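You operate a simulated robot arm through the tools that you are given. There is no shell and no other tool. Be economical: measure what you need, move in short steps, check, and stop when the job is done.

You run a simulated two-armed robot. Do the job below in one go: nothing can be reset, and whatever is moved stays where it is left.

Task
Close the fuses drawer. Press the changer next key three times. Shut the feet drawer. Fetch the black horn driver from the packing table and set it on the shelf under the repair bench. Take the orange carton on the packing table and put it away on the top board of the side rack. Put the grey wiping pad on the test bench. Put the 10 mm purple carton from the counter on the blue bay and the 4 mm purple carton in the small carton. Put one of the white cartons from the counter on top of the black amplifier there. Do these in any order. Set down upright: orange carton, purple carton.

It is judged by the outcome, as a careful person would: the job done as asked, and still so three seconds after it is handed in. It fails if anything else is knocked over, pushed out of place, dropped, spilled or broken.

Robot
Two 7-joint arms with fingered hands on one trunk, on a base that drives. Base frame: it is fixed to the floor where the robot stands at the start and does not move with it; the origin is under the middle of the robot, x ahead of it, y to its left, z up. Lengths are in mm, angles in rad, forces in N, time in s.
The left shoulder is at the start at [21, 208, 1373], the right one opposite. Places, roughly: black amplifier [-250, 3750, 1000]; black horn driver [0, -1750, 750]; blue bay [700, -1500, 800]; changer next key [800, 300, 1100]; feet drawer [600, 600, 400]; fuses drawer [900, 100, 900]; grey wiping pad (10x6x5 cm) [-3200, -1100, 800]; orange carton [250, -1750, 750]; purple carton [0, 3500, 1000]; shelf under the repair bench [-1800, -600, 200]; small carton (25x18 cm) [1480, -1260, 800]; test bench [-2000, -100, 800]; top board of the side rack [500, 2000, 1700]; white carton [0, 3500, 1000]. Payload 5 kg a hand.
Tool frame (each hand has its own): the origin (TCP) lies between the finger pads and is the grasp point; the fingertips stand 48 mm ahead of it; z points along the fingers, y is the line along which they close. Largest opening 160 mm; the body of the gripper starts 56 mm behind the TCP. The gripper is a hand of 4 fingers: y runs from the thumb to the fingers, the wrist lies at [-26, -142, -252] in the tool frame.
Orientation is that of the tool frame in the base frame, as a unit quaternion [w, x, y, z]. With the fingers straight down and the wrist toward the robot, the tool's x, y and z point along [0, 1, 0], [1, 0, 0] and [0, 0, -1] of the base frame.

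Tools
- The arms move only by the tool send_rows. It takes "left_moves", "right_moves" or both (then of equal length, played together; a hand with none holds still); each is text: rows parted by semicolons, each of 6 numbers parted by spaces: the shift along the base's x, y, z in mm, then the turn, a rotation vector about the base's x, y, z in rad. In form: dx dy dz wx wy wz; .... A call has 1 to 12 rows; each row is the pose to reach, as a shift and turn from the pose commanded when the call began. Each row takes 0.2 s and may step no farther than 50 mm and 0.15 rad from the row before; otherwise, the whole call is refused. A pose out of reach is approached as far as the arm can. The call stops where the force on the tool passes 40 N (or 10 N more than at its start, if that is more) or the arm is blocked; 0.2 s more then pass. In this call time passes only in rows, and 0.2 s behind the last. The reply holds the time, the measured pose of the TCP, the force on the tool along the base axes, the opening and the grip force, in the units named above and with some noise, with the torque about the TCP (base axes, N m) and any sound that the robot's microphone picked up, and new pictures: "pictures" is both (left out), scene, wrist or none (wrist: the cameras of the hands that moved).
- Cameras (640 x 400 px; columns grow to the right, rows downward): "scene" is now at [58.8, 30.4, 1519]; the picture's right is [0.54, -0.84, 0.00], its down [-0.78, -0.51, -0.36] and it looks along [0.31, 0.20, -0.93] (base axes); focal length 214 px, centre (320, 200). "left" rides on the left gripper at [-87, -133, -189] in its tool frame; the picture's right is [-0.83, -0.26, 0.49], its down [0.51, -0.71, 0.49] and it looks along [0.22, 0.66, 0.72] (tool axes); focal length 238 px, centre (320, 200). "right" rides on the right gripper at [87, -133, -189] in its tool frame; the picture's right is [-0.83, 0.26, -0.49], its down [-0.51, -0.71, 0.49] and it looks along [-0.22, 0.66, 0.72] (tool axes); focal length 238 px, centre (320, 200). There is no depth. A picture from a camera that has moved, and an enlarged one, comes with that camera's place and axes in the base frame and with its lens.
- lift_body(by): slides the trunk up (or, below 0, down) by that many mm; the arms and the scene camera ride with it, the base frame stays. It gives what a move gives, with no picture.
- roll_base(legs): drives the robot by 1 to 6 legs, each [ahead, left, turn to the left] in mm, mm and rad, along the robot's own axes; the way and the turn of a leg run together, so that a leg with both is an arc; at most 1500 mm and 3.142 rad a leg. The arms and the cameras ride along, it lands a little off, and it stops where it bumps. It gives what a move gives, and a new picture of the scene camera.
- move_fingers(index, middle, ring, thumb_bend, thumb_turn, hand): sets how far each is bent, from 0 (flat) to 100 (curled in); at 30 the hand is open as for a grip, at 70 the pads meet at the TCP. One left out holds its place. A second passes; each finger stops where it meets its share of the squeeze, and holds until it gets a number again. It is the only way to open and close the hand. It gives what a move gives, with no picture; readings hold the bend of each and the force on the fingers (four entries, about 0 where the hand has none), thumb and palm. thumb_turn goes from beside the hand (0) to across from the fingers (100), as for a grip.
- aim_head(pan, tilt): turns the head with the scene camera to pan (to the left, within 1.501 rad either way) and tilt (down, from -0.506 to 1.204), counted from straight ahead of the robot. It gives what a move gives, and a new picture of the scene camera.
- enlarge(camera, box): a new picture of the part [left, top, right, bottom] of that camera's present view, enlarged. The clock stands still meanwhile.
- close_job(): hands the job in; it is judged then, once.

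Go step by step. Nothing tells you exact positions but the pictures and the camera data: compare them with the known pose of the tool, close in by small moves and look again before you grip or let go. The budget is 217 turns and 260 pictures, counting those below and the enlarged ones. Unless the task says otherwise, let go and move clear before handing in, and close with one line.

The tools are called after "Call:" as name(argument=value, ...) on one line, values as JSON. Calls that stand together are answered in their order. send_rows: Moves the arms, as the interface text tells. Its arguments: {"type":"object","properties":{"left_moves":{"type":"string"},"right_moves":{"type":"string"},"pictures":{"type":"string","enum":["both","scene","wrist","none"]}},"required":[]} The other tools are called the same way: lift_body (by) slides the trunk up or down; move_fingers (index, middle, ring, thumb_bend, thumb_turn, hand) moves the fingers one by one; roll_base (legs) drives the base; aim_head (pan, tilt) turns the head that bears the scene camera; enlarge (camera, box) takes an enlarged picture of a part of a camera's view; close_job () hands the job in.

At the start:

```text
time: 0.0
left_tcp_pos: [551.5, 656.9, 1324.6]
left_tcp_rot: [0.0, 0.707, 0.707, 0.0]
left_contact_force: [0.3, -0.3, -0.7]
left_torque: [0.01, -0.01, 0.01]
left_gripper_width: 159.6
left_grasp_force: 0.1
left_shape: jaw
left_bend: [30.0, 30.0, 30.0, 30.0, 98.0]
left_finger forces: [0.0, 0.0, 0.1, 0.0, 0.0, 0.0]
right_tcp_pos: [505.1, 58.1, 1325.5]
right_tcp_rot: [0.0, 0.707, 0.707, 0.0]
right_contact_force: [0.1, -0.3, -0.8]
right_torque: [-0.03, 0.01, -0.02]
right_gripper_width: 159.6
right_grasp_force: 0.0
right_shape: jaw
right_bend: [30.0, 30.0, 30.0, 30.0, 98.0]
right_finger forces: [0.1, 0.0, 0.0, 0.1, 0.0, 0.0]
trunk travel left (down, up): [-375.0, 315.0]
robot x, y, heading: [1.8, -1.3, 0.001]
head pan, tilt: [0.576, 1.197]
```

scene: 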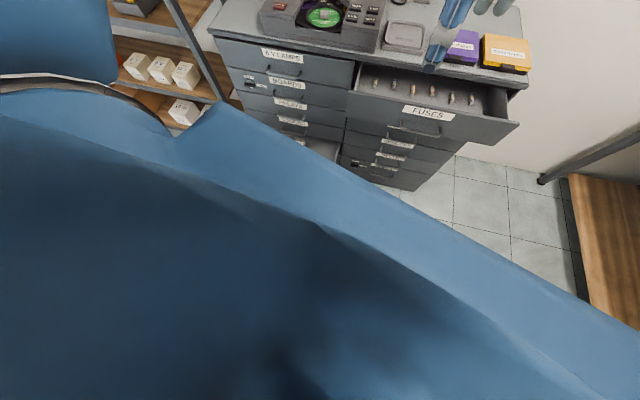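
right: 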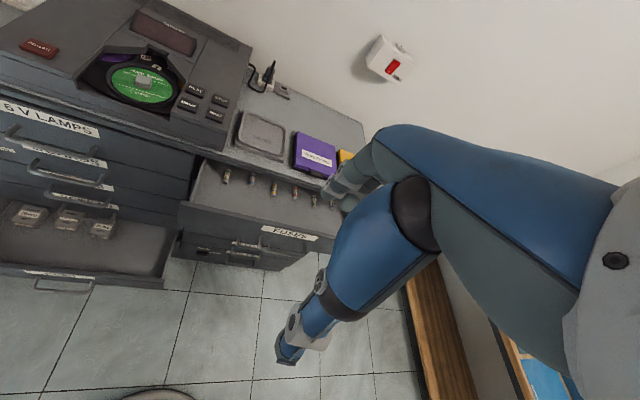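
left: 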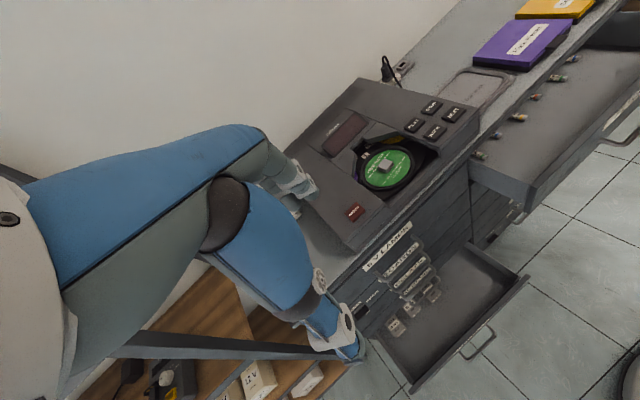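

I see the cabinet ahead with the fuses drawer and feet drawer open and the CD changer on top. I'll look at it with the head to locate the handles and the keys.

Call:
aim_head(pan=0.3, tilt=0.8)

Call:
enlarge(camera="left", box=[340, 60, 500, 220])

```text
time: 0.9
left_tcp_pos: [551.4, 656.5, 1324.7]
left_tcp_rot: [0.0, 0.707, 0.707, -0.001]
left_contact_force: [-0.4, 0.2, 0.2]
left_torque: [0.01, -0.02, 0.0]
left_gripper_width: 159.4
left_grasp_force: 0.1
left_shape: jaw
left_bend: [30.0, 30.0, 30.0, 30.0, 98.0]
left_finger forces: [0.0, 0.0, 0.0, 0.0, 0.0, 0.1]
right_tcp_pos: [503.7, 57.9, 1326.0]
right_tcp_rot: [0.0, 0.707, 0.707, 0.0]
right_contact_force: [0.5, 0.1, -0.3]
right_torque: [-0.06, 0.0, -0.04]
right_gripper_width: 159.6
right_grasp_force: 0.1
right_shape: jaw
right_bend: [30.0, 30.0, 30.0, 30.0, 98.0]
right_finger forces: [0.0, 0.0, 0.0, 0.0, 0.0, 0.1]
trunk travel left (down, up): [-375.0, 315.0]
robot x, y, heading: [1.9, -2.2, 0.004]
head pan, tilt: [0.3, 0.799]
camera scene: at [88.8, 23.8, 1546.5], right [0.3, -0.96, 0.0], down [-0.69, -0.21, -0.7], along [0.67, 0.21, -0.72], focal length 214 px, centre (320, 200)
```

scene: 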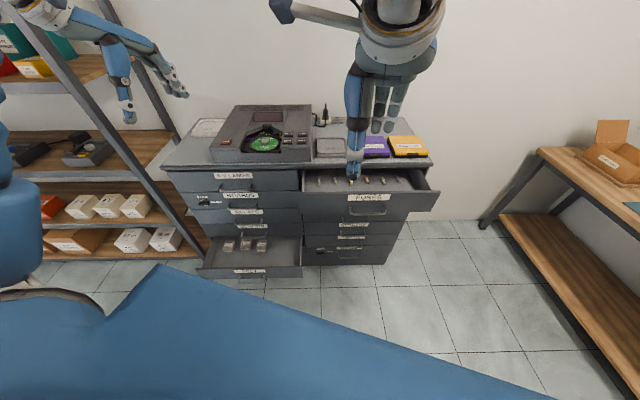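

```text
2.50 times, centred on (420, 140) of left
camera zoom: at [418.4, 570.3, 1515.1], right [-0.26, -0.83, -0.49], down [-0.71, 0.51, -0.49], along [0.66, 0.22, -0.72], focal length 596 px, centre (70, 350)
```

zoom: 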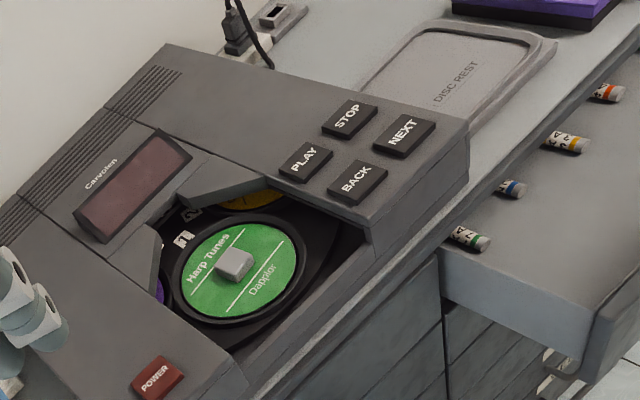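

The cabinet is turned about 0.3 rad to the left, and the NEXT key triangulates to about (840, 336, 1070). I'll draw the left hand in, then turn the robot square to the cabinet.

Call:
send_rows(left_moves="-50 -20 0 0 0 0; -100 -40 0 0 0 0; -150 -60 0 0 0 0; -200 -80 0 0 0 0", right_moves="-20 -30 0 0 0 0; -40 -60 0 0 0 0; -60 -90 0 0 0 0; -80 -120 0 0 0 0", pictures="none")

Call:
roll_base(legs=[[0, 0, 0.3]])

Call:
aim_head(pan=0, tilt=0.8)

```text
refused: row 1 steps farther than a row can; nothing moved
```

```text
time: 2.2
left_tcp_pos: [331.5, 790.5, 1325.4]
left_tcp_rot: [-0.001, 0.594, 0.804, 0.0]
left_contact_force: [0.1, -0.6, 0.6]
left_torque: [-0.02, -0.02, 0.0]
left_gripper_width: 159.6
left_grasp_force: 0.1
left_shape: jaw
left_bend: [30.0, 30.0, 30.0, 30.0, 98.0]
left_finger forces: [0.0, 0.0, 0.0, 0.0, 0.1, 0.0]
right_tcp_pos: [463.4, 205.4, 1325.4]
right_tcp_rot: [0.001, 0.593, 0.805, -0.001]
right_contact_force: [0.5, 0.6, 0.1]
right_torque: [-0.01, -0.05, -0.03]
right_gripper_width: 159.5
right_grasp_force: 0.0
right_shape: jaw
right_bend: [30.0, 30.0, 30.0, 30.0, 98.0]
right_finger forces: [0.0, 0.1, 0.1, 0.0, 0.1, 0.0]
trunk travel left (down, up): [-375.0, 315.0]
robot x, y, heading: [-0.9, -3.5, 0.298]
head pan, tilt: [0.3, 0.799]
camera scene: at [77.6, 48.6, 1546.6], right [0.56, -0.83, 0.0], down [-0.59, -0.4, -0.7], along [0.58, 0.39, -0.72], focal length 214 px, centre (320, 200)
```

scene: 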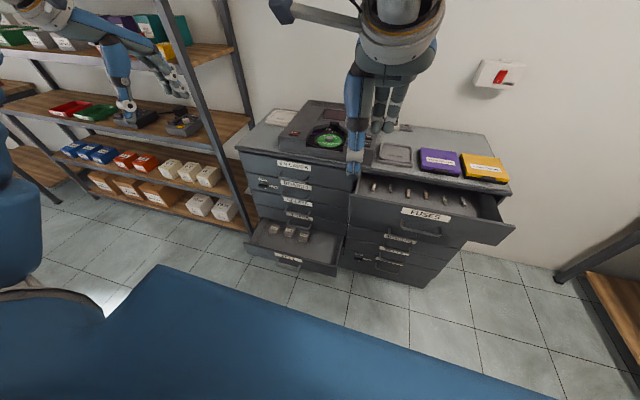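

```text
time: 3.0
left_tcp_pos: [332.0, 790.1, 1324.7]
left_tcp_rot: [0.001, 0.594, 0.805, 0.0]
left_contact_force: [-0.1, 0.0, 0.7]
left_torque: [0.03, 0.04, -0.05]
left_gripper_width: 159.5
left_grasp_force: 0.0
left_shape: jaw
left_bend: [30.0, 30.0, 30.0, 30.0, 98.0]
left_finger forces: [0.1, 0.1, 0.0, 0.0, 0.1, 0.0]
right_tcp_pos: [464.1, 204.6, 1325.5]
right_tcp_rot: [0.0, 0.594, 0.804, 0.001]
right_contact_force: [-0.1, 0.2, 0.4]
right_torque: [0.03, 0.01, 0.0]
right_gripper_width: 159.4
right_grasp_force: 0.0
right_shape: jaw
right_bend: [30.0, 30.0, 30.0, 30.0, 98.0]
right_finger forces: [0.1, 0.0, 0.0, 0.0, 0.0, 0.0]
trunk travel left (down, up): [-375.0, 315.0]
robot x, y, heading: [0.7, -3.9, 0.301]
head pan, tilt: [0.0, 0.799]
camera scene: at [88.5, 26.6, 1546.6], right [0.3, -0.96, 0.0], down [-0.69, -0.21, -0.7], along [0.67, 0.21, -0.72], focal length 214 px, centre (320, 200)
```

scene: 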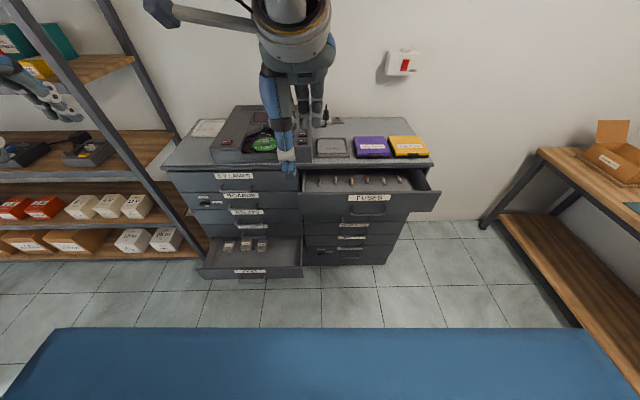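

The robot is now square to the cabinet. Next I'll shape the right hand into a pointer, with the index straight and the others curled, and look at it.

Call:
move_fingers(hand="right", index=30, middle=100, ring=100, thumb_bend=30, thumb_turn=0)

Call:
send_rows(right_moves="40 12 0 0 0 0; 80 24 0 0 0 0; 120 36 0 0 0 0", pictures="both")

```text
time: 4.0
left_tcp_pos: [332.4, 789.8, 1325.6]
left_tcp_rot: [0.0, 0.594, 0.805, 0.0]
left_contact_force: [0.2, 0.8, -0.3]
left_torque: [-0.02, 0.02, -0.02]
left_gripper_width: 159.7
left_grasp_force: 0.0
left_shape: jaw
left_bend: [30.0, 30.0, 30.0, 30.0, 98.0]
left_finger forces: [0.0, 0.0, 0.0, 0.1, 0.0, 0.1]
right_tcp_pos: [464.1, 203.9, 1325.7]
right_tcp_rot: [0.0, 0.593, 0.805, 0.0]
right_contact_force: [0.5, 0.4, 0.5]
right_torque: [-0.02, 0.01, -0.01]
right_gripper_width: 234.1
right_grasp_force: 0.2
right_shape: fingers
right_bend: [30.0, 100.0, 100.0, 30.0, 0.0]
right_finger forces: [0.0, 0.0, 0.1, 0.1, 0.0, 0.0]
trunk travel left (down, up): [-375.0, 315.0]
robot x, y, heading: [-2.5, -1.8, 0.304]
head pan, tilt: [0.0, 0.799]
```

```text
time: 4.8
left_tcp_pos: [333.5, 789.9, 1323.8]
left_tcp_rot: [-0.001, 0.594, 0.804, -0.001]
left_contact_force: [1.2, 0.6, -0.5]
left_torque: [-0.04, 0.12, -0.04]
left_gripper_width: 159.8
left_grasp_force: 0.1
left_shape: jaw
left_bend: [30.0, 30.0, 30.0, 30.0, 98.0]
left_finger forces: [0.0, 0.0, 0.0, 0.0, 0.0, 0.0]
right_tcp_pos: [586.2, 240.7, 1325.2]
right_tcp_rot: [-0.001, 0.593, 0.805, 0.0]
right_contact_force: [1.2, 0.4, -0.5]
right_torque: [-0.06, 0.09, 0.0]
right_gripper_width: 234.5
right_grasp_force: 0.1
right_shape: fingers
right_bend: [30.0, 100.0, 100.0, 30.0, 0.0]
right_finger forces: [0.0, 0.0, 0.0, 0.0, 0.0, 0.0]
trunk travel left (down, up): [-375.0, 315.0]
robot x, y, heading: [-1.5, 2.4, 0.302]
head pan, tilt: [0.0, 0.799]
camera scene: at [90.0, 27.2, 1546.4], right [0.29, -0.96, 0.0], down [-0.69, -0.21, -0.7], along [0.67, 0.21, -0.72], focal length 214 px, centre (320, 200)
camera right: at [435.7, 284.8, 1513.5], right [0.49, -0.72, 0.49], down [-0.53, -0.69, -0.49], along [0.69, -0.02, -0.72], focal length 238 px, centre (320, 200)
```

scene: 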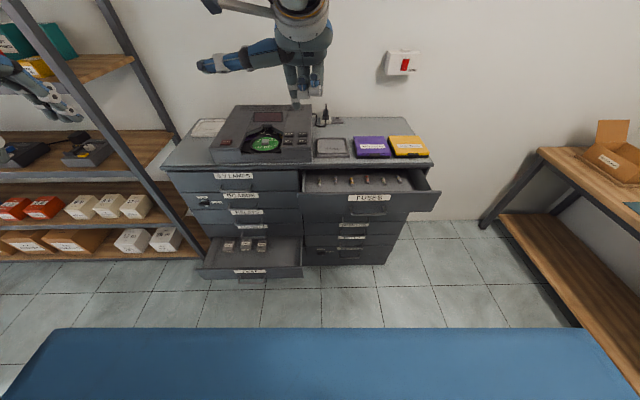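
right: 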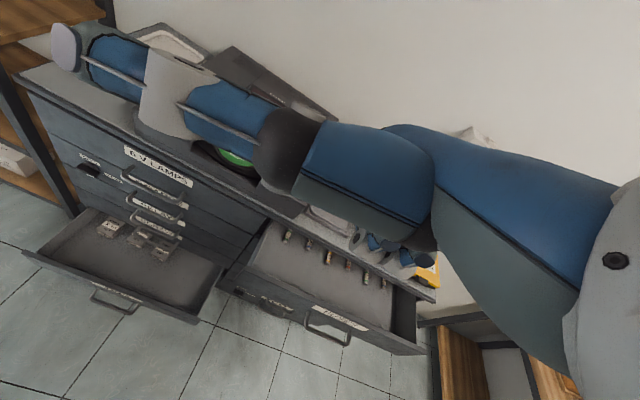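

With the thumb out to the side it blocks the view. I'll put it back across and curl it, then look closely at the index tip.

Call:
move_fingers(hand="right", index=30, thumb_bend=90, thumb_turn=98)

Call:
enlarge(camera="right", box=[200, 80, 456, 240])

Call:
enlarge(camera="scene", box=[180, 0, 436, 160])

```text
time: 5.8
left_tcp_pos: [334.0, 790.2, 1325.1]
left_tcp_rot: [0.0, 0.594, 0.805, -0.001]
left_contact_force: [0.9, 0.0, -0.6]
left_torque: [-0.02, 0.06, 0.0]
left_gripper_width: 159.7
left_grasp_force: 0.0
left_shape: jaw
left_bend: [30.0, 30.0, 30.0, 30.0, 98.0]
left_finger forces: [0.0, 0.1, 0.1, 0.1, 0.0, 0.0]
right_tcp_pos: [585.3, 238.9, 1326.7]
right_tcp_rot: [-0.001, 0.593, 0.805, -0.001]
right_contact_force: [0.3, 0.5, -0.4]
right_torque: [-0.02, 0.02, 0.0]
right_gripper_width: 47.0
right_grasp_force: 0.0
right_shape: fingers
right_bend: [30.0, 100.0, 100.0, 90.0, 100.0]
right_finger forces: [0.0, 0.1, 0.0, 0.0, 0.0, 0.0]
trunk travel left (down, up): [-375.0, 315.0]
robot x, y, heading: [2.7, -2.0, 0.306]
head pan, tilt: [0.0, 0.799]
```

```text
2.50 times, centred on (328, 160) of right
camera zoom: at [434.3, 284.3, 1514.2], right [0.49, -0.72, 0.49], down [-0.53, -0.69, -0.49], along [0.69, -0.02, -0.72], focal length 596 px, centre (300, 300)
```

zoom: 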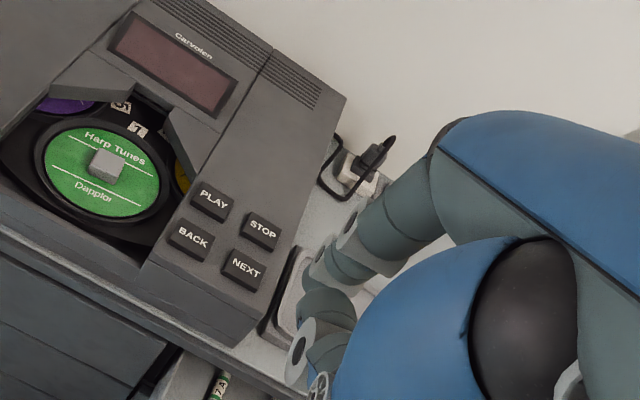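

```text
2.50 times, centred on (308, 80) of scene
camera zoom: at [88.8, 26.9, 1546.6], right [0.3, -0.96, 0.0], down [-0.69, -0.21, -0.7], along [0.67, 0.21, -0.72], focal length 536 px, centre (350, 500)
```

zoom: 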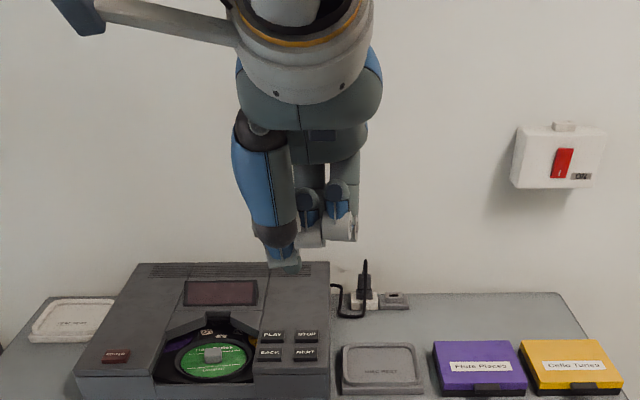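

I'll make an index–thumb pinch, since that pad position is known, and look again.

Call:
move_fingers(hand="right", index=65, thumb_bend=100, thumb_turn=0)

Call:
enlarge(camera="right", box=[200, 120, 456, 280])

Call:
enlarge(camera="scene", box=[230, 20, 390, 120])

```text
time: 6.8
left_tcp_pos: [333.2, 791.0, 1324.7]
left_tcp_rot: [0.0, 0.593, 0.805, 0.0]
left_contact_force: [-0.8, -0.5, 0.3]
left_torque: [0.0, -0.02, 0.02]
left_gripper_width: 159.5
left_grasp_force: 0.1
left_shape: jaw
left_bend: [30.0, 30.0, 30.0, 30.0, 98.0]
left_finger forces: [0.0, 0.1, 0.0, 0.2, 0.0, 0.0]
right_tcp_pos: [584.9, 240.9, 1325.2]
right_tcp_rot: [0.0, 0.594, 0.805, 0.0]
right_contact_force: [0.5, -0.4, 0.5]
right_torque: [0.01, 0.0, 0.01]
right_gripper_width: 103.9
right_grasp_force: 0.1
right_shape: fingers
right_bend: [65.0, 100.0, 100.0, 100.0, 0.0]
right_finger forces: [0.1, 0.0, 0.0, 0.1, 0.0, 0.0]
trunk travel left (down, up): [-375.0, 315.0]
robot x, y, heading: [-2.3, -1.2, 0.299]
head pan, tilt: [0.0, 0.799]
```

```text
2.50 times, centred on (328, 200) of right
camera zoom: at [434.0, 284.2, 1514.2], right [0.49, -0.72, 0.49], down [-0.53, -0.69, -0.49], along [0.69, -0.02, -0.72], focal length 596 px, centre (300, 200)
```

zoom: 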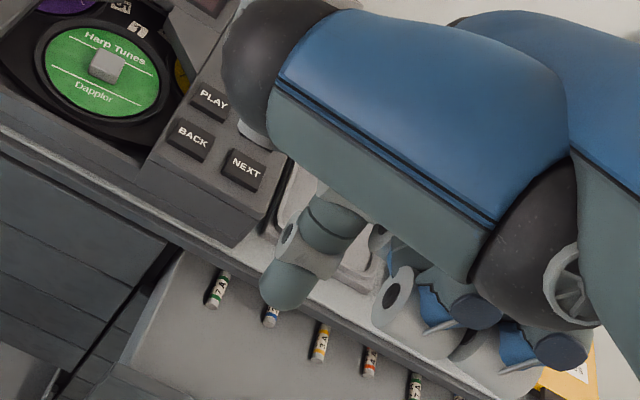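

```text
4.00 times, centred on (310, 70) of scene
camera zoom: at [88.5, 26.8, 1546.6], right [0.3, -0.96, 0.0], down [-0.69, -0.21, -0.7], along [0.67, 0.21, -0.72], focal length 858 px, centre (360, 720)
```

zoom: 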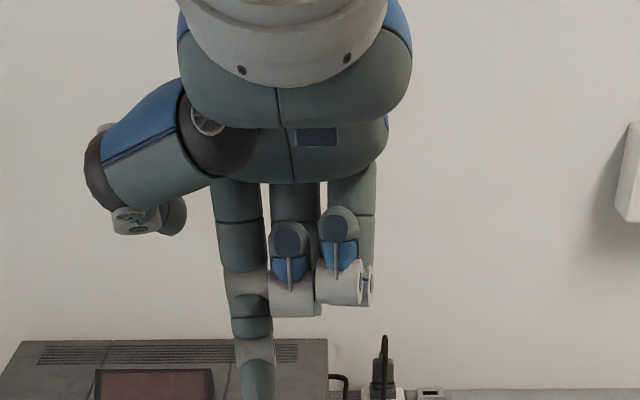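

The index tip sits about (+20, +17, −45) from the TCP. I'll move it over the NEXT key, leave about 35 mm of clearance, and look.

Call:
send_rows(right_moves="46 15 0 0 0 0; 93 31 0 0 0 0; 140 47 0 0 0 0; 186 62 0 0 0 0; 233 78 0 0 0 0; 233 78 -45 0 0 0; 233 78 -90 0 0 0; 233 78 -135 0 0 0; 233 78 -175 0 0 0", pictures="none")

Call:
enlarge(camera="right", box=[200, 120, 456, 280])

Call:
enlarge(camera="scene", box=[230, 80, 390, 180])

```text
time: 8.8
left_tcp_pos: [334.3, 790.4, 1324.0]
left_tcp_rot: [-0.001, 0.594, 0.804, -0.001]
left_contact_force: [1.0, -0.2, -0.6]
left_torque: [0.01, 0.05, -0.03]
left_gripper_width: 159.7
left_grasp_force: 0.1
left_shape: jaw
left_bend: [30.0, 30.0, 30.0, 30.0, 98.0]
left_finger forces: [0.0, 0.0, 0.0, 0.1, 0.0, 0.0]
right_tcp_pos: [819.3, 320.1, 1151.4]
right_tcp_rot: [0.0, 0.595, 0.804, 0.0]
right_contact_force: [1.4, 0.1, 1.5]
right_torque: [-0.01, 0.15, 0.02]
right_gripper_width: 103.9
right_grasp_force: 0.1
right_shape: fingers
right_bend: [65.0, 100.0, 100.0, 100.0, 0.0]
right_finger forces: [0.0, 0.1, 0.0, 0.1, 0.0, 0.1]
trunk travel left (down, up): [-375.0, 315.0]
robot x, y, heading: [-2.4, 0.3, 0.298]
head pan, tilt: [0.0, 0.799]
```

```text
2.50 times, centred on (328, 200) of right
camera zoom: at [668.3, 363.3, 1339.1], right [0.49, -0.72, 0.49], down [-0.53, -0.69, -0.49], along [0.69, -0.01, -0.72], focal length 596 px, centre (300, 200)
```

zoom: 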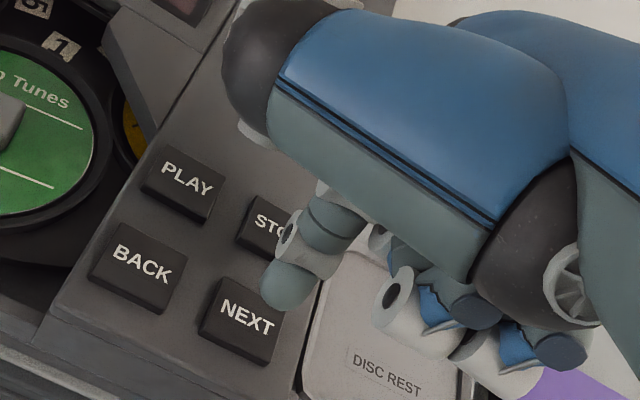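

```text
4.00 times, centred on (310, 130) of scene
camera zoom: at [89.6, 26.7, 1546.5], right [0.29, -0.96, 0.0], down [-0.69, -0.21, -0.7], along [0.67, 0.21, -0.72], focal length 858 px, centre (360, 480)
```

zoom: 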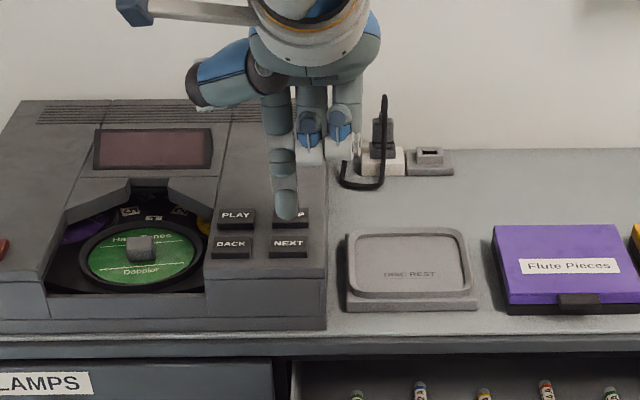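

The tip is lined up over NEXT. I'll press down in small steps and listen for a click.

Call:
send_rows(right_moves="0 0 -20 0 0 0; 0 0 -28 0 0 0; 0 0 -32 0 0 0; 0 0 -36 0 0 0; 0 0 -40 0 0 0; 0 0 -43 0 0 0; 0 0 -20 0 0 0", pictures="none")

Call:
enlarge(camera="scene", box=[230, 80, 390, 180])

```text
time: 10.2
left_tcp_pos: [333.5, 790.3, 1323.6]
left_tcp_rot: [0.0, 0.595, 0.804, 0.0]
left_contact_force: [0.9, 0.3, -1.6]
left_torque: [-0.04, 0.1, -0.03]
left_gripper_width: 159.3
left_grasp_force: 0.0
left_shape: jaw
left_bend: [30.0, 30.0, 30.0, 30.0, 98.0]
left_finger forces: [0.1, 0.1, 0.1, 0.1, 0.1, 0.1]
right_tcp_pos: [821.6, 321.0, 1118.4]
right_tcp_rot: [0.002, 0.594, 0.804, 0.007]
right_contact_force: [0.8, 0.8, 13.4]
right_torque: [0.39, -0.29, 0.02]
right_gripper_width: 104.5
right_grasp_force: 7.4
right_shape: fingers
right_bend: [67.0, 100.0, 100.0, 100.0, 0.0]
right_finger forces: [15.0, 0.0, 0.0, 0.1, 0.0, 0.0]
trunk travel left (down, up): [-375.0, 315.0]
robot x, y, heading: [-2.0, 2.3, 0.298]
head pan, tilt: [0.0, 0.799]
heard: click
stopped in row 6 (right hand): the force on the tool passed its limit at 43 N (the readings are from after the stop); the commanded pose is now the measured one
```

```text
4.00 times, centred on (310, 130) of scene
camera zoom: at [88.5, 26.7, 1546.4], right [0.3, -0.96, 0.0], down [-0.69, -0.21, -0.7], along [0.67, 0.21, -0.72], focal length 858 px, centre (360, 480)
```

zoom: 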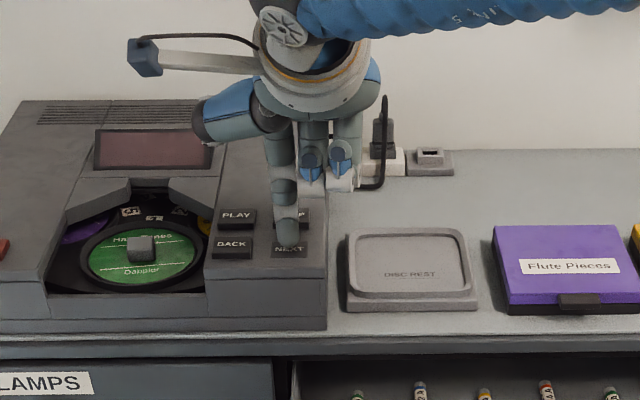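

One click was heard. I'll lift clear and press again.

Call:
send_rows(right_moves="0 0 8 0 0 0; 0 0 14 0 0 0; 0 0 14 0 0 0", pictures="none")

Call:
send_rows(right_moves="0 0 -8 0 0 0; 0 0 -14 0 0 0; 0 0 -17 0 0 0; 0 0 -20 0 0 0; 0 0 -22 0 0 0; 0 0 -10 0 0 0; 0 0 0 0 0 0", pictures="none")

```text
time: 11.0
left_tcp_pos: [332.2, 790.1, 1324.8]
left_tcp_rot: [0.001, 0.594, 0.804, 0.0]
left_contact_force: [0.0, -0.2, 0.3]
left_torque: [0.01, -0.03, 0.01]
left_gripper_width: 159.9
left_grasp_force: 0.0
left_shape: jaw
left_bend: [30.0, 30.0, 30.0, 30.0, 98.0]
left_finger forces: [0.0, 0.0, 0.0, 0.0, 0.0, 0.0]
right_tcp_pos: [819.7, 319.8, 1129.5]
right_tcp_rot: [0.002, 0.595, 0.804, 0.004]
right_contact_force: [0.5, -0.2, 0.5]
right_torque: [0.01, 0.01, -0.01]
right_gripper_width: 103.9
right_grasp_force: 0.1
right_shape: fingers
right_bend: [65.0, 100.0, 100.0, 100.0, 0.0]
right_finger forces: [0.0, 0.1, 0.0, 0.0, 0.0, 0.0]
trunk travel left (down, up): [-375.0, 315.0]
robot x, y, heading: [0.5, -2.7, 0.296]
head pan, tilt: [0.0, 0.799]
```

```text
time: 12.2
left_tcp_pos: [332.3, 790.5, 1323.3]
left_tcp_rot: [0.0, 0.594, 0.804, 0.0]
left_contact_force: [1.0, 1.7, 0.3]
left_torque: [0.0, 0.09, -0.03]
left_gripper_width: 159.4
left_grasp_force: 0.0
left_shape: jaw
left_bend: [30.0, 30.0, 30.0, 30.0, 98.0]
left_finger forces: [0.0, 0.0, 0.1, 0.0, 0.1, 0.1]
right_tcp_pos: [825.0, 322.7, 1117.9]
right_tcp_rot: [0.002, 0.595, 0.804, 0.012]
right_contact_force: [-0.4, -0.9, 13.2]
right_torque: [0.41, -0.29, 0.03]
right_gripper_width: 104.8
right_grasp_force: 7.7
right_shape: fingers
right_bend: [67.0, 100.0, 100.0, 100.0, 0.0]
right_finger forces: [15.8, 0.1, 0.0, 0.1, 0.0, 0.0]
trunk travel left (down, up): [-375.0, 315.0]
robot x, y, heading: [-0.6, -0.2, 0.298]
head pan, tilt: [0.0, 0.799]
heard: click
stopped in row 5 (right hand): the force on the tool passed its limit at 42 N (the readings are from after the stop); the commanded pose is now the measured one
```

Second click. I'll lift, correct the small drift, and press a third time slightly more shallowly.

Call:
send_rows(right_moves="-2 -1 8 0 0 -0.01; -5 -3 14 0 0 -0.01; -5 -3 14 0 0 -0.01", pictures="none")

Call:
send_rows(right_moves="0 0 -8 0 0 0; 0 0 -14 0 0 0; 0 0 -17 0 0 0; 0 0 -20 0 0 0; 0 0 -10 0 0 0; 0 0 15 0 0 0", pictures="none")

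```text
time: 13.0
left_tcp_pos: [332.2, 790.7, 1325.0]
left_tcp_rot: [0.0, 0.595, 0.804, 0.0]
left_contact_force: [0.3, 0.2, 0.5]
left_torque: [0.0, -0.01, 0.02]
left_gripper_width: 159.6
left_grasp_force: 0.0
left_shape: jaw
left_bend: [30.0, 30.0, 30.0, 30.0, 98.0]
left_finger forces: [0.0, 0.0, 0.0, 0.1, 0.0, 0.0]
right_tcp_pos: [818.8, 317.9, 1128.1]
right_tcp_rot: [0.003, 0.599, 0.801, 0.009]
right_contact_force: [0.1, 0.2, -0.7]
right_torque: [-0.03, -0.01, 0.0]
right_gripper_width: 103.9
right_grasp_force: 0.1
right_shape: fingers
right_bend: [65.0, 100.0, 100.0, 100.0, 0.0]
right_finger forces: [0.1, 0.0, 0.0, 0.0, 0.1, 0.0]
trunk travel left (down, up): [-375.0, 315.0]
robot x, y, heading: [1.5, -0.6, 0.299]
head pan, tilt: [0.0, 0.799]
```

```text
time: 14.4
left_tcp_pos: [333.2, 791.4, 1324.5]
left_tcp_rot: [-0.001, 0.594, 0.805, 0.001]
left_contact_force: [-1.3, -0.7, 0.2]
left_torque: [0.07, -0.06, 0.0]
left_gripper_width: 159.7
left_grasp_force: 0.2
left_shape: jaw
left_bend: [30.0, 30.0, 30.0, 30.0, 98.0]
left_finger forces: [0.0, 0.0, 0.1, 0.0, 0.0, 0.0]
right_tcp_pos: [817.3, 317.6, 1141.1]
right_tcp_rot: [0.003, 0.598, 0.801, 0.008]
right_contact_force: [-0.6, 0.3, 0.0]
right_torque: [0.03, -0.09, -0.02]
right_gripper_width: 103.6
right_grasp_force: 0.1
right_shape: fingers
right_bend: [65.0, 100.0, 100.0, 100.0, 0.0]
right_finger forces: [0.0, 0.0, 0.0, 0.1, 0.0, 0.0]
trunk travel left (down, up): [-375.0, 315.0]
robot x, y, heading: [1.7, 1.5, 0.303]
head pan, tilt: [0.0, 0.799]
heard: click
```

Third click, so the key is done. I'll back the right hand away and up, then rotate it to point forward for the fuses drawer.

Call:
send_rows(right_moves="0 0 40 0 0 0; -40 -12 60 0 0 0; -85 -25 60 0 0 0; -130 -38 60 0 0 0; -175 -55 60 0 0 0; -220 -70 60 0 0 0; -250 -100 60 0 0 0; -250 -145 60 0 0 0; -250 -190 60 0 0 0; -250 -235 60 0 0 0; -250 -280 60 0 0 0; -250 -325 60 0 0 0", pictures="none")

Call:
send_rows(right_moves="0 0 0 .042 -.136 0; 0 0 0 .085 -.273 0; 0 0 0 .127 -.409 0; 0 0 0 .169 -.545 0; 0 0 0 .211 -.682 0; 0 0 0 .254 -.818 0; 0 0 0 .296 -.955 0; 0 0 0 .338 -1.091 0; 0 0 0 .38 -1.227 0; 0 0 0 .423 -1.364 0; 0 0 0 .465 -1.5 0", pictures="none")

Call:
move_fingers(hand="right", index=62, middle=62, ring=62, thumb_bend=62, thumb_turn=98)

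Call:
enlarge(camera="scene", box=[0, 0, 640, 400])

```text
time: 17.0
left_tcp_pos: [332.9, 789.2, 1327.9]
left_tcp_rot: [0.0, 0.593, 0.805, 0.002]
left_contact_force: [-1.1, 0.0, 1.0]
left_torque: [0.1, -0.08, -0.01]
left_gripper_width: 159.7
left_grasp_force: 0.0
left_shape: jaw
left_bend: [30.0, 30.0, 30.0, 30.0, 98.0]
left_finger forces: [0.0, 0.0, 0.0, 0.0, 0.0, 0.1]
right_tcp_pos: [568.8, -7.3, 1204.1]
right_tcp_rot: [0.002, 0.598, 0.801, 0.011]
right_contact_force: [-0.3, -2.1, -0.3]
right_torque: [0.15, -0.05, 0.0]
right_gripper_width: 103.9
right_grasp_force: 0.2
right_shape: fingers
right_bend: [65.0, 100.0, 100.0, 100.0, 0.0]
right_finger forces: [0.0, 0.0, 0.0, 0.0, 0.0, 0.0]
trunk travel left (down, up): [-375.0, 315.0]
robot x, y, heading: [-2.5, -0.7, 0.301]
head pan, tilt: [0.0, 0.799]
```

```text
time: 18.6
left_tcp_pos: [333.8, 788.6, 1326.4]
left_tcp_rot: [-0.001, 0.594, 0.804, 0.001]
left_contact_force: [-0.1, -0.5, 0.8]
left_torque: [0.02, -0.01, 0.0]
left_gripper_width: 159.5
left_grasp_force: 0.0
left_shape: jaw
left_bend: [30.0, 30.0, 30.0, 30.0, 98.0]
left_finger forces: [0.0, 0.1, 0.0, 0.0, 0.1, 0.0]
right_tcp_pos: [634.6, -63.7, 1180.4]
right_tcp_rot: [0.318, 0.589, 0.655, 0.349]
right_contact_force: [-0.2, -1.4, -0.3]
right_torque: [0.06, 0.02, 0.12]
right_gripper_width: 103.7
right_grasp_force: 0.0
right_shape: fingers
right_bend: [65.0, 100.0, 100.0, 100.0, 0.0]
right_finger forces: [0.0, 0.0, 0.0, 0.1, 0.0, 0.0]
right hand out of reach, approached as far as the arm can: row 2, 3, 4, 5, 6, 7, 8
trunk travel left (down, up): [-375.0, 315.0]
robot x, y, heading: [2.2, -1.0, 0.301]
head pan, tilt: [0.0, 0.799]
stopped in row 8 (right hand): the force on the tool passed its limit at 46 N (the readings are from after the stop); the commanded pose is now the measured one
```

```text
time: 19.6
left_tcp_pos: [334.9, 789.3, 1324.2]
left_tcp_rot: [0.0, 0.594, 0.804, 0.0]
left_contact_force: [0.5, 0.5, -0.6]
left_torque: [0.0, 0.05, 0.02]
left_gripper_width: 159.8
left_grasp_force: 0.1
left_shape: jaw
left_bend: [30.0, 30.0, 30.0, 30.0, 98.0]
left_finger forces: [0.1, 0.1, 0.0, 0.0, 0.0, 0.0]
right_tcp_pos: [634.3, -65.3, 1180.6]
right_tcp_rot: [0.319, 0.59, 0.654, 0.349]
right_contact_force: [-0.1, -0.4, 0.5]
right_torque: [0.01, 0.05, 0.03]
right_gripper_width: 42.9
right_grasp_force: 0.1
right_shape: fingers
right_bend: [62.0, 62.0, 62.0, 62.0, 99.0]
right_finger forces: [0.1, 0.0, 0.1, 0.0, 0.0, 0.0]
trunk travel left (down, up): [-375.0, 315.0]
robot x, y, heading: [4.0, -0.5, 0.3]
head pan, tilt: [0.0, 0.799]
```

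```text
1.00 times, centred on (320, 200) of scene (not enlarged: the box is as wide or as high as the picture)
camera zoom: at [88.6, 26.2, 1546.6], right [0.29, -0.96, 0.0], down [-0.69, -0.21, -0.7], along [0.67, 0.21, -0.72], focal length 214 px, centre (320, 200)
```

zoom: 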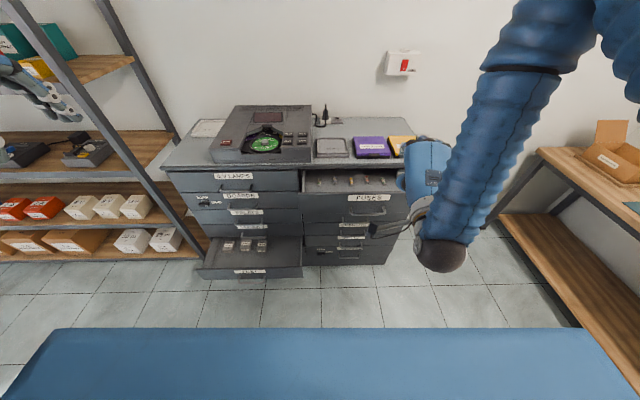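

The hand points forward and about 30° down, which is good enough for pushing. I'll back the base up 150 mm for arm room and bring the hand level with the fuses drawer front.

Call:
roll_base(legs=[[-150, 0, 0]])

Call:
send_rows(right_moves="10 15 -35 0 0 0; 20 30 -70 0 0 0; 30 45 -105 0 0 0; 40 60 -140 0 0 0; 60 75 -175 0 0 0; 80 85 -204 0 0 0; 110 98 -204 0 0 0; 140 110 -204 0 0 0; 160 117 -204 0 0 0", pictures="scene")

```text
time: 20.5
left_tcp_pos: [311.3, 782.0, 1326.6]
left_tcp_rot: [0.0, 0.595, 0.804, 0.001]
left_contact_force: [-3.0, -0.4, -0.2]
left_torque: [0.14, -0.31, 0.01]
left_gripper_width: 159.7
left_grasp_force: 0.1
left_shape: jaw
left_bend: [30.0, 30.0, 30.0, 30.0, 98.0]
left_finger forces: [0.0, 0.0, 0.0, 0.0, 0.0, 0.0]
right_tcp_pos: [611.5, -71.2, 1183.3]
right_tcp_rot: [0.318, 0.589, 0.655, 0.349]
right_contact_force: [-2.6, -0.6, 0.3]
right_torque: [0.0, 0.01, 0.02]
right_gripper_width: 42.8
right_grasp_force: 0.0
right_shape: fingers
right_bend: [62.0, 62.0, 62.0, 62.0, 99.0]
right_finger forces: [0.0, 0.0, 0.1, 0.0, 0.0, 0.0]
trunk travel left (down, up): [-375.0, 315.0]
robot x, y, heading: [-20.1, -7.2, 0.299]
head pan, tilt: [0.0, 0.799]
stopped in leg 1: the robot was blocked; the commanded pose is now the measured one
camera scene: at [63.9, 18.5, 1547.1], right [0.29, -0.96, 0.0], down [-0.68, -0.21, -0.7], along [0.67, 0.21, -0.71], focal length 214 px, centre (320, 200)
```

scene: 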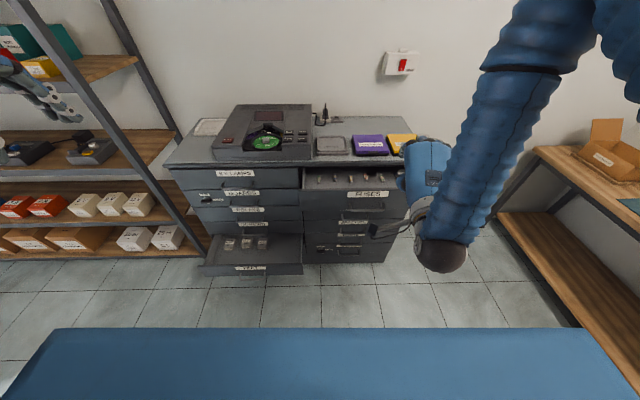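

```text
time: 22.5
left_tcp_pos: [316.3, 782.6, 1323.8]
left_tcp_rot: [-0.001, 0.595, 0.804, -0.001]
left_contact_force: [-0.3, -0.1, -0.6]
left_torque: [-0.01, -0.01, 0.01]
left_gripper_width: 159.7
left_grasp_force: 0.1
left_shape: jaw
left_bend: [30.0, 30.0, 30.0, 30.0, 98.0]
left_finger forces: [0.0, 0.0, 0.0, 0.0, 0.0, 0.1]
right_tcp_pos: [775.9, 48.5, 975.2]
right_tcp_rot: [0.318, 0.59, 0.655, 0.347]
right_contact_force: [0.1, 0.3, -0.3]
right_torque: [0.01, -0.01, 0.03]
right_gripper_width: 43.1
right_grasp_force: 0.1
right_shape: fingers
right_bend: [62.0, 62.0, 62.0, 62.0, 100.0]
right_finger forces: [0.1, 0.0, 0.0, 0.0, 0.1, 0.1]
trunk travel left (down, up): [-375.0, 315.0]
robot x, y, heading: [-19.1, -6.3, 0.299]
head pan, tilt: [0.0, 0.799]
camera scene: at [70.2, 20.8, 1546.6], right [0.29, -0.96, 0.0], down [-0.69, -0.21, -0.7], along [0.67, 0.2, -0.72], focal length 214 px, centre (320, 200)
```

scene: 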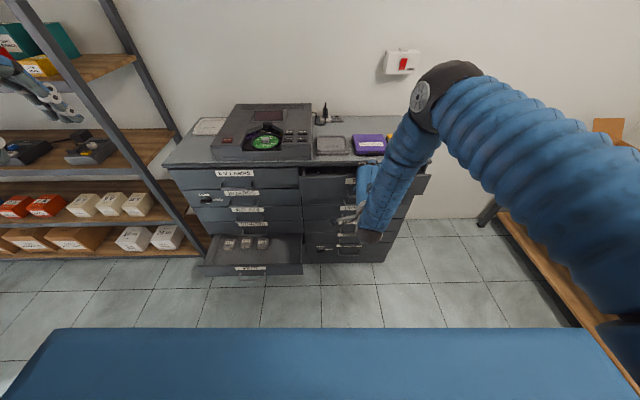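

The base is blocked behind, so the hand reached farther than planned and has already pushed the drawer part-way in without trouble. I'll keep pushing gently along the cabinet's depth.

Call:
send_rows(right_moves="10 3 0 0 0 0; 19 6 0 0 0 0; 29 9 0 0 0 0; 38 12 0 0 0 0; 48 15 0 0 0 0; 57 18 0 0 0 0; 67 21 0 0 0 0; 76 24 0 0 0 0", pictures="scene")

```text
time: 23.8
left_tcp_pos: [315.3, 782.2, 1323.8]
left_tcp_rot: [0.0, 0.595, 0.803, 0.0]
left_contact_force: [1.2, 0.7, -0.3]
left_torque: [-0.05, 0.07, -0.02]
left_gripper_width: 160.0
left_grasp_force: 0.0
left_shape: jaw
left_bend: [30.0, 30.0, 30.0, 30.0, 98.0]
left_finger forces: [0.0, 0.0, 0.1, 0.0, 0.0, 0.1]
right_tcp_pos: [823.1, 61.3, 976.2]
right_tcp_rot: [0.32, 0.591, 0.654, 0.347]
right_contact_force: [-28.6, -8.2, 8.3]
right_torque: [-0.02, -0.29, -0.19]
right_gripper_width: 28.4
right_grasp_force: 14.6
right_shape: fingers
right_bend: [71.0, 64.0, 62.0, 62.0, 99.0]
right_finger forces: [16.1, 13.2, 0.0, 0.0, 0.0, 0.1]
trunk travel left (down, up): [-375.0, 315.0]
robot x, y, heading: [-19.4, -7.8, 0.297]
head pan, tilt: [0.0, 0.799]
stopped in row 6 (right hand): the force on the tool passed its limit at 44 N (the readings are from after the stop); the commanded pose is now the measured one
camera scene: at [67.4, 19.9, 1546.7], right [0.29, -0.96, 0.0], down [-0.69, -0.21, -0.7], along [0.67, 0.2, -0.72], focal length 214 px, centre (320, 200)
```

scene: 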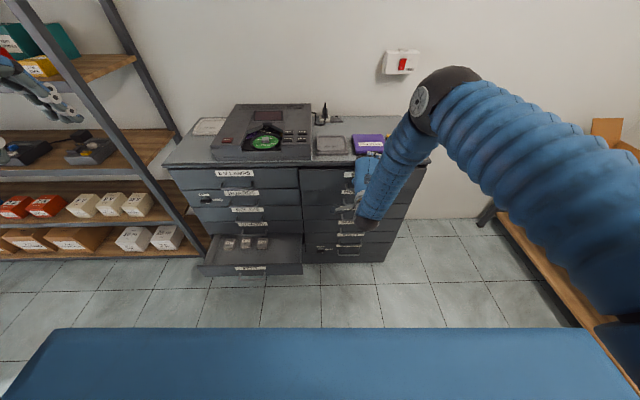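

The drawer appears shut. I'll withdraw the hand and check the face close up.

Call:
send_rows(right_moves="-40 -12 0 0 0 0; -80 -30 10 0 0 0; -120 -50 20 0 0 0; -160 -75 30 0 0 0; -195 -105 40 0 0 0; -225 -140 50 0 0 0; -240 -180 60 0 0 0", pictures="none")

Call:
enlarge(camera="scene", box=[150, 150, 450, 338])

Call:
aim_head(pan=-1.5, tilt=0.6)

Call:
aim_head(pan=1.5, tilt=0.6)

```text
time: 25.4
left_tcp_pos: [317.8, 779.8, 1324.8]
left_tcp_rot: [-0.002, 0.596, 0.803, -0.001]
left_contact_force: [1.2, -0.1, -0.5]
left_torque: [0.13, 0.09, 0.06]
left_gripper_width: 159.7
left_grasp_force: 0.0
left_shape: jaw
left_bend: [30.0, 30.0, 30.0, 30.0, 98.0]
left_finger forces: [0.1, 0.1, 0.1, 0.0, 0.0, 0.0]
right_tcp_pos: [599.1, -119.5, 1038.5]
right_tcp_rot: [0.318, 0.593, 0.654, 0.346]
right_contact_force: [0.4, -1.5, -0.9]
right_torque: [0.07, -0.03, 0.14]
right_gripper_width: 43.4
right_grasp_force: 0.1
right_shape: fingers
right_bend: [62.0, 62.0, 62.0, 62.0, 100.0]
right_finger forces: [0.0, 0.0, 0.1, 0.0, 0.1, 0.0]
right hand out of reach, approached as far as the arm can: row 7
trunk travel left (down, up): [-375.0, 315.0]
robot x, y, heading: [-21.0, -7.6, 0.296]
head pan, tilt: [0.0, 0.799]
```

```text
2.13 times, centred on (300, 244) of scene
camera zoom: at [71.0, 17.8, 1546.6], right [0.29, -0.96, 0.0], down [-0.69, -0.21, -0.7], along [0.67, 0.2, -0.72], focal length 456 px, centre (363, 106)
```

zoom: 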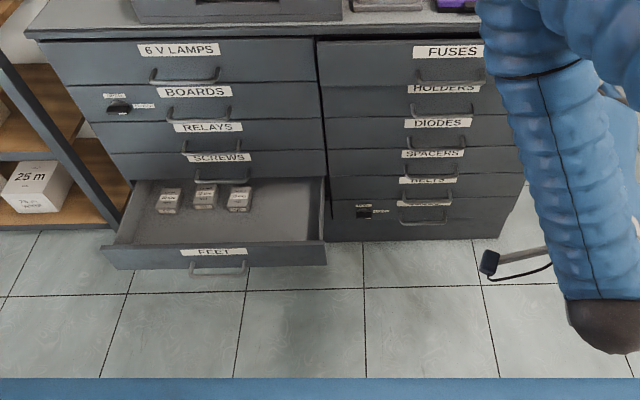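

```text
time: 27.0
left_tcp_pos: [314.8, 781.5, 1324.9]
left_tcp_rot: [0.0, 0.596, 0.803, -0.001]
left_contact_force: [0.1, 0.1, 0.5]
left_torque: [-0.03, -0.03, -0.02]
left_gripper_width: 159.9
left_grasp_force: 0.0
left_shape: jaw
left_bend: [30.0, 30.0, 30.0, 30.0, 98.0]
left_finger forces: [0.0, 0.0, 0.1, 0.0, 0.0, 0.0]
right_tcp_pos: [598.1, -116.8, 1038.4]
right_tcp_rot: [0.318, 0.591, 0.655, 0.346]
right_contact_force: [0.3, -0.6, -0.2]
right_torque: [0.0, 0.01, 0.02]
right_gripper_width: 43.3
right_grasp_force: 0.0
right_shape: fingers
right_bend: [62.0, 62.0, 62.0, 62.0, 100.0]
right_finger forces: [0.0, 0.1, 0.1, 0.1, 0.1, 0.1]
trunk travel left (down, up): [-375.0, 315.0]
robot x, y, heading: [-15.5, -8.7, 0.297]
head pan, tilt: [-1.499, 0.6]
camera scene: at [24.2, -85.5, 1563.5], right [-0.93, -0.36, 0.0], down [-0.2, 0.53, -0.83], along [0.3, -0.77, -0.56], focal length 214 px, centre (320, 200)
```

scene: 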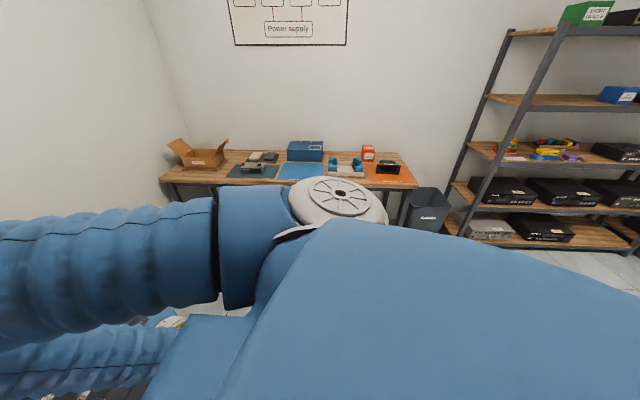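

```text
time: 29.6
left_tcp_pos: [316.6, 782.5, 1324.1]
left_tcp_rot: [0.0, 0.596, 0.803, -0.001]
left_contact_force: [-0.6, 0.2, -0.7]
left_torque: [-0.02, -0.05, 0.01]
left_gripper_width: 159.8
left_grasp_force: 0.0
left_shape: jaw
left_bend: [30.0, 30.0, 30.0, 30.0, 98.0]
left_finger forces: [0.0, 0.0, 0.0, 0.0, 0.0, 0.0]
right_tcp_pos: [599.5, -116.7, 1038.6]
right_tcp_rot: [0.318, 0.591, 0.655, 0.346]
right_contact_force: [0.5, 0.1, 0.0]
right_torque: [-0.01, 0.0, -0.01]
right_gripper_width: 43.2
right_grasp_force: 0.0
right_shape: fingers
right_bend: [62.0, 62.0, 62.0, 62.0, 100.0]
right_finger forces: [0.0, 0.0, 0.0, 0.1, 0.0, 0.0]
trunk travel left (down, up): [-375.0, 315.0]
robot x, y, heading: [-19.8, -6.5, 0.29]
head pan, tilt: [1.499, 0.6]
camera scene: at [-27.3, 83.0, 1563.5], right [0.97, 0.22, 0.0], down [0.13, -0.55, -0.82], along [-0.18, 0.8, -0.57], focal length 214 px, centre (320, 200)
```

scene: 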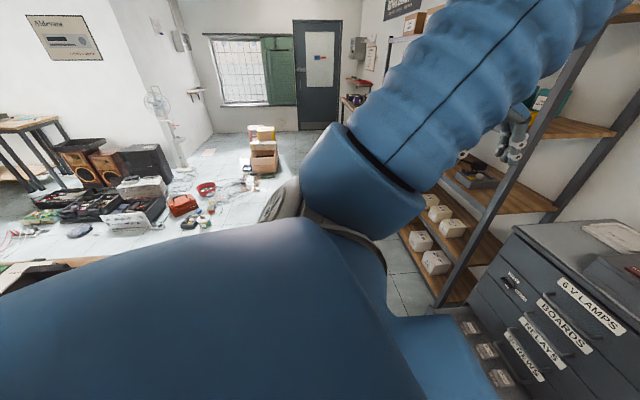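

The fuses drawer is flush with its neighbours. The feet drawer's front is near (480, 545, 450). I'll bring the left hand in and lower the trunk.

Call:
send_rows(left_moves="0 -45 0 0 0 0; 0 -90 0 0 0 0; 0 -135 0 0 0 0; 0 -180 0 0 0 0; 0 -225 0 0 0 0; 0 -270 0 0 0 0; 0 -315 0 0 0 0; 0 -340 0 0 0 0", pictures="none")

Call:
lift_body(by=-370)

Call:
aim_head(pan=0.3, tilt=0.9)

```text
time: 31.4
left_tcp_pos: [332.5, 487.9, 1296.1]
left_tcp_rot: [-0.001, 0.596, 0.803, -0.001]
left_contact_force: [-0.2, -0.6, 0.8]
left_torque: [0.07, -0.01, 0.04]
left_gripper_width: 160.0
left_grasp_force: 0.1
left_shape: jaw
left_bend: [30.0, 30.0, 30.0, 30.0, 97.0]
left_finger forces: [0.0, 0.1, 0.1, 0.0, 0.1, 0.0]
left hand out of reach, approached as far as the arm can: row 7, 8
right_tcp_pos: [596.7, -116.9, 1039.7]
right_tcp_rot: [0.318, 0.591, 0.655, 0.347]
right_contact_force: [-0.2, -0.8, -0.5]
right_torque: [0.02, 0.02, 0.02]
right_gripper_width: 43.3
right_grasp_force: 0.0
right_shape: fingers
right_bend: [62.0, 62.0, 62.0, 62.0, 100.0]
right_finger forces: [0.0, 0.1, 0.1, 0.1, 0.0, 0.0]
trunk travel left (down, up): [-375.0, 315.0]
robot x, y, heading: [-20.1, -6.9, 0.296]
head pan, tilt: [1.499, 0.6]
```

```text
time: 35.0
left_tcp_pos: [333.0, 487.3, 926.0]
left_tcp_rot: [-0.001, 0.595, 0.803, 0.0]
left_contact_force: [-0.3, -0.8, 0.8]
left_torque: [0.02, 0.0, -0.02]
left_gripper_width: 159.7
left_grasp_force: 0.0
left_shape: jaw
left_bend: [30.0, 30.0, 30.0, 30.0, 97.0]
left_finger forces: [0.1, 0.0, 0.1, 0.1, 0.0, 0.1]
right_tcp_pos: [598.6, -116.2, 668.5]
right_tcp_rot: [0.319, 0.592, 0.654, 0.346]
right_contact_force: [1.0, -0.1, -0.2]
right_torque: [0.01, -0.01, 0.05]
right_gripper_width: 42.9
right_grasp_force: 0.0
right_shape: fingers
right_bend: [62.0, 62.0, 62.0, 62.0, 100.0]
right_finger forces: [0.0, 0.1, 0.0, 0.0, 0.0, 0.0]
trunk travel left (down, up): [-5.0, 685.0]
robot x, y, heading: [-19.4, -8.2, 0.293]
head pan, tilt: [1.499, 0.6]
```

```text
time: 36.4
left_tcp_pos: [332.9, 487.6, 923.9]
left_tcp_rot: [-0.001, 0.596, 0.803, -0.003]
left_contact_force: [-0.6, -0.2, -0.2]
left_torque: [0.0, -0.01, 0.01]
left_gripper_width: 159.5
left_grasp_force: 0.1
left_shape: jaw
left_bend: [30.0, 30.0, 30.0, 30.0, 97.0]
left_finger forces: [0.1, 0.0, 0.0, 0.0, 0.1, 0.0]
right_tcp_pos: [599.2, -116.1, 669.2]
right_tcp_rot: [0.318, 0.591, 0.655, 0.347]
right_contact_force: [0.0, 0.9, 0.2]
right_torque: [0.0, -0.03, -0.01]
right_gripper_width: 43.1
right_grasp_force: 0.0
right_shape: fingers
right_bend: [62.0, 62.0, 62.0, 62.0, 100.0]
right_finger forces: [0.0, 0.1, 0.0, 0.0, 0.1, 0.0]
trunk travel left (down, up): [-5.0, 685.0]
robot x, y, heading: [-21.3, -3.6, 0.295]
head pan, tilt: [0.3, 0.901]
camera scene: at [54.6, 39.1, 1168.7], right [0.56, -0.83, 0.0], down [-0.65, -0.44, -0.62], along [0.51, 0.35, -0.78], focal length 214 px, centre (320, 200)
```

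scene: 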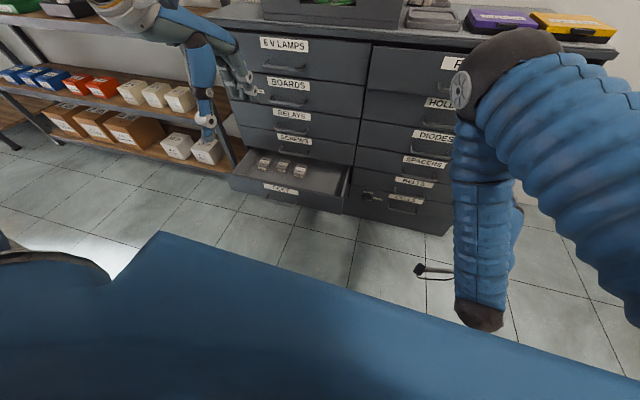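

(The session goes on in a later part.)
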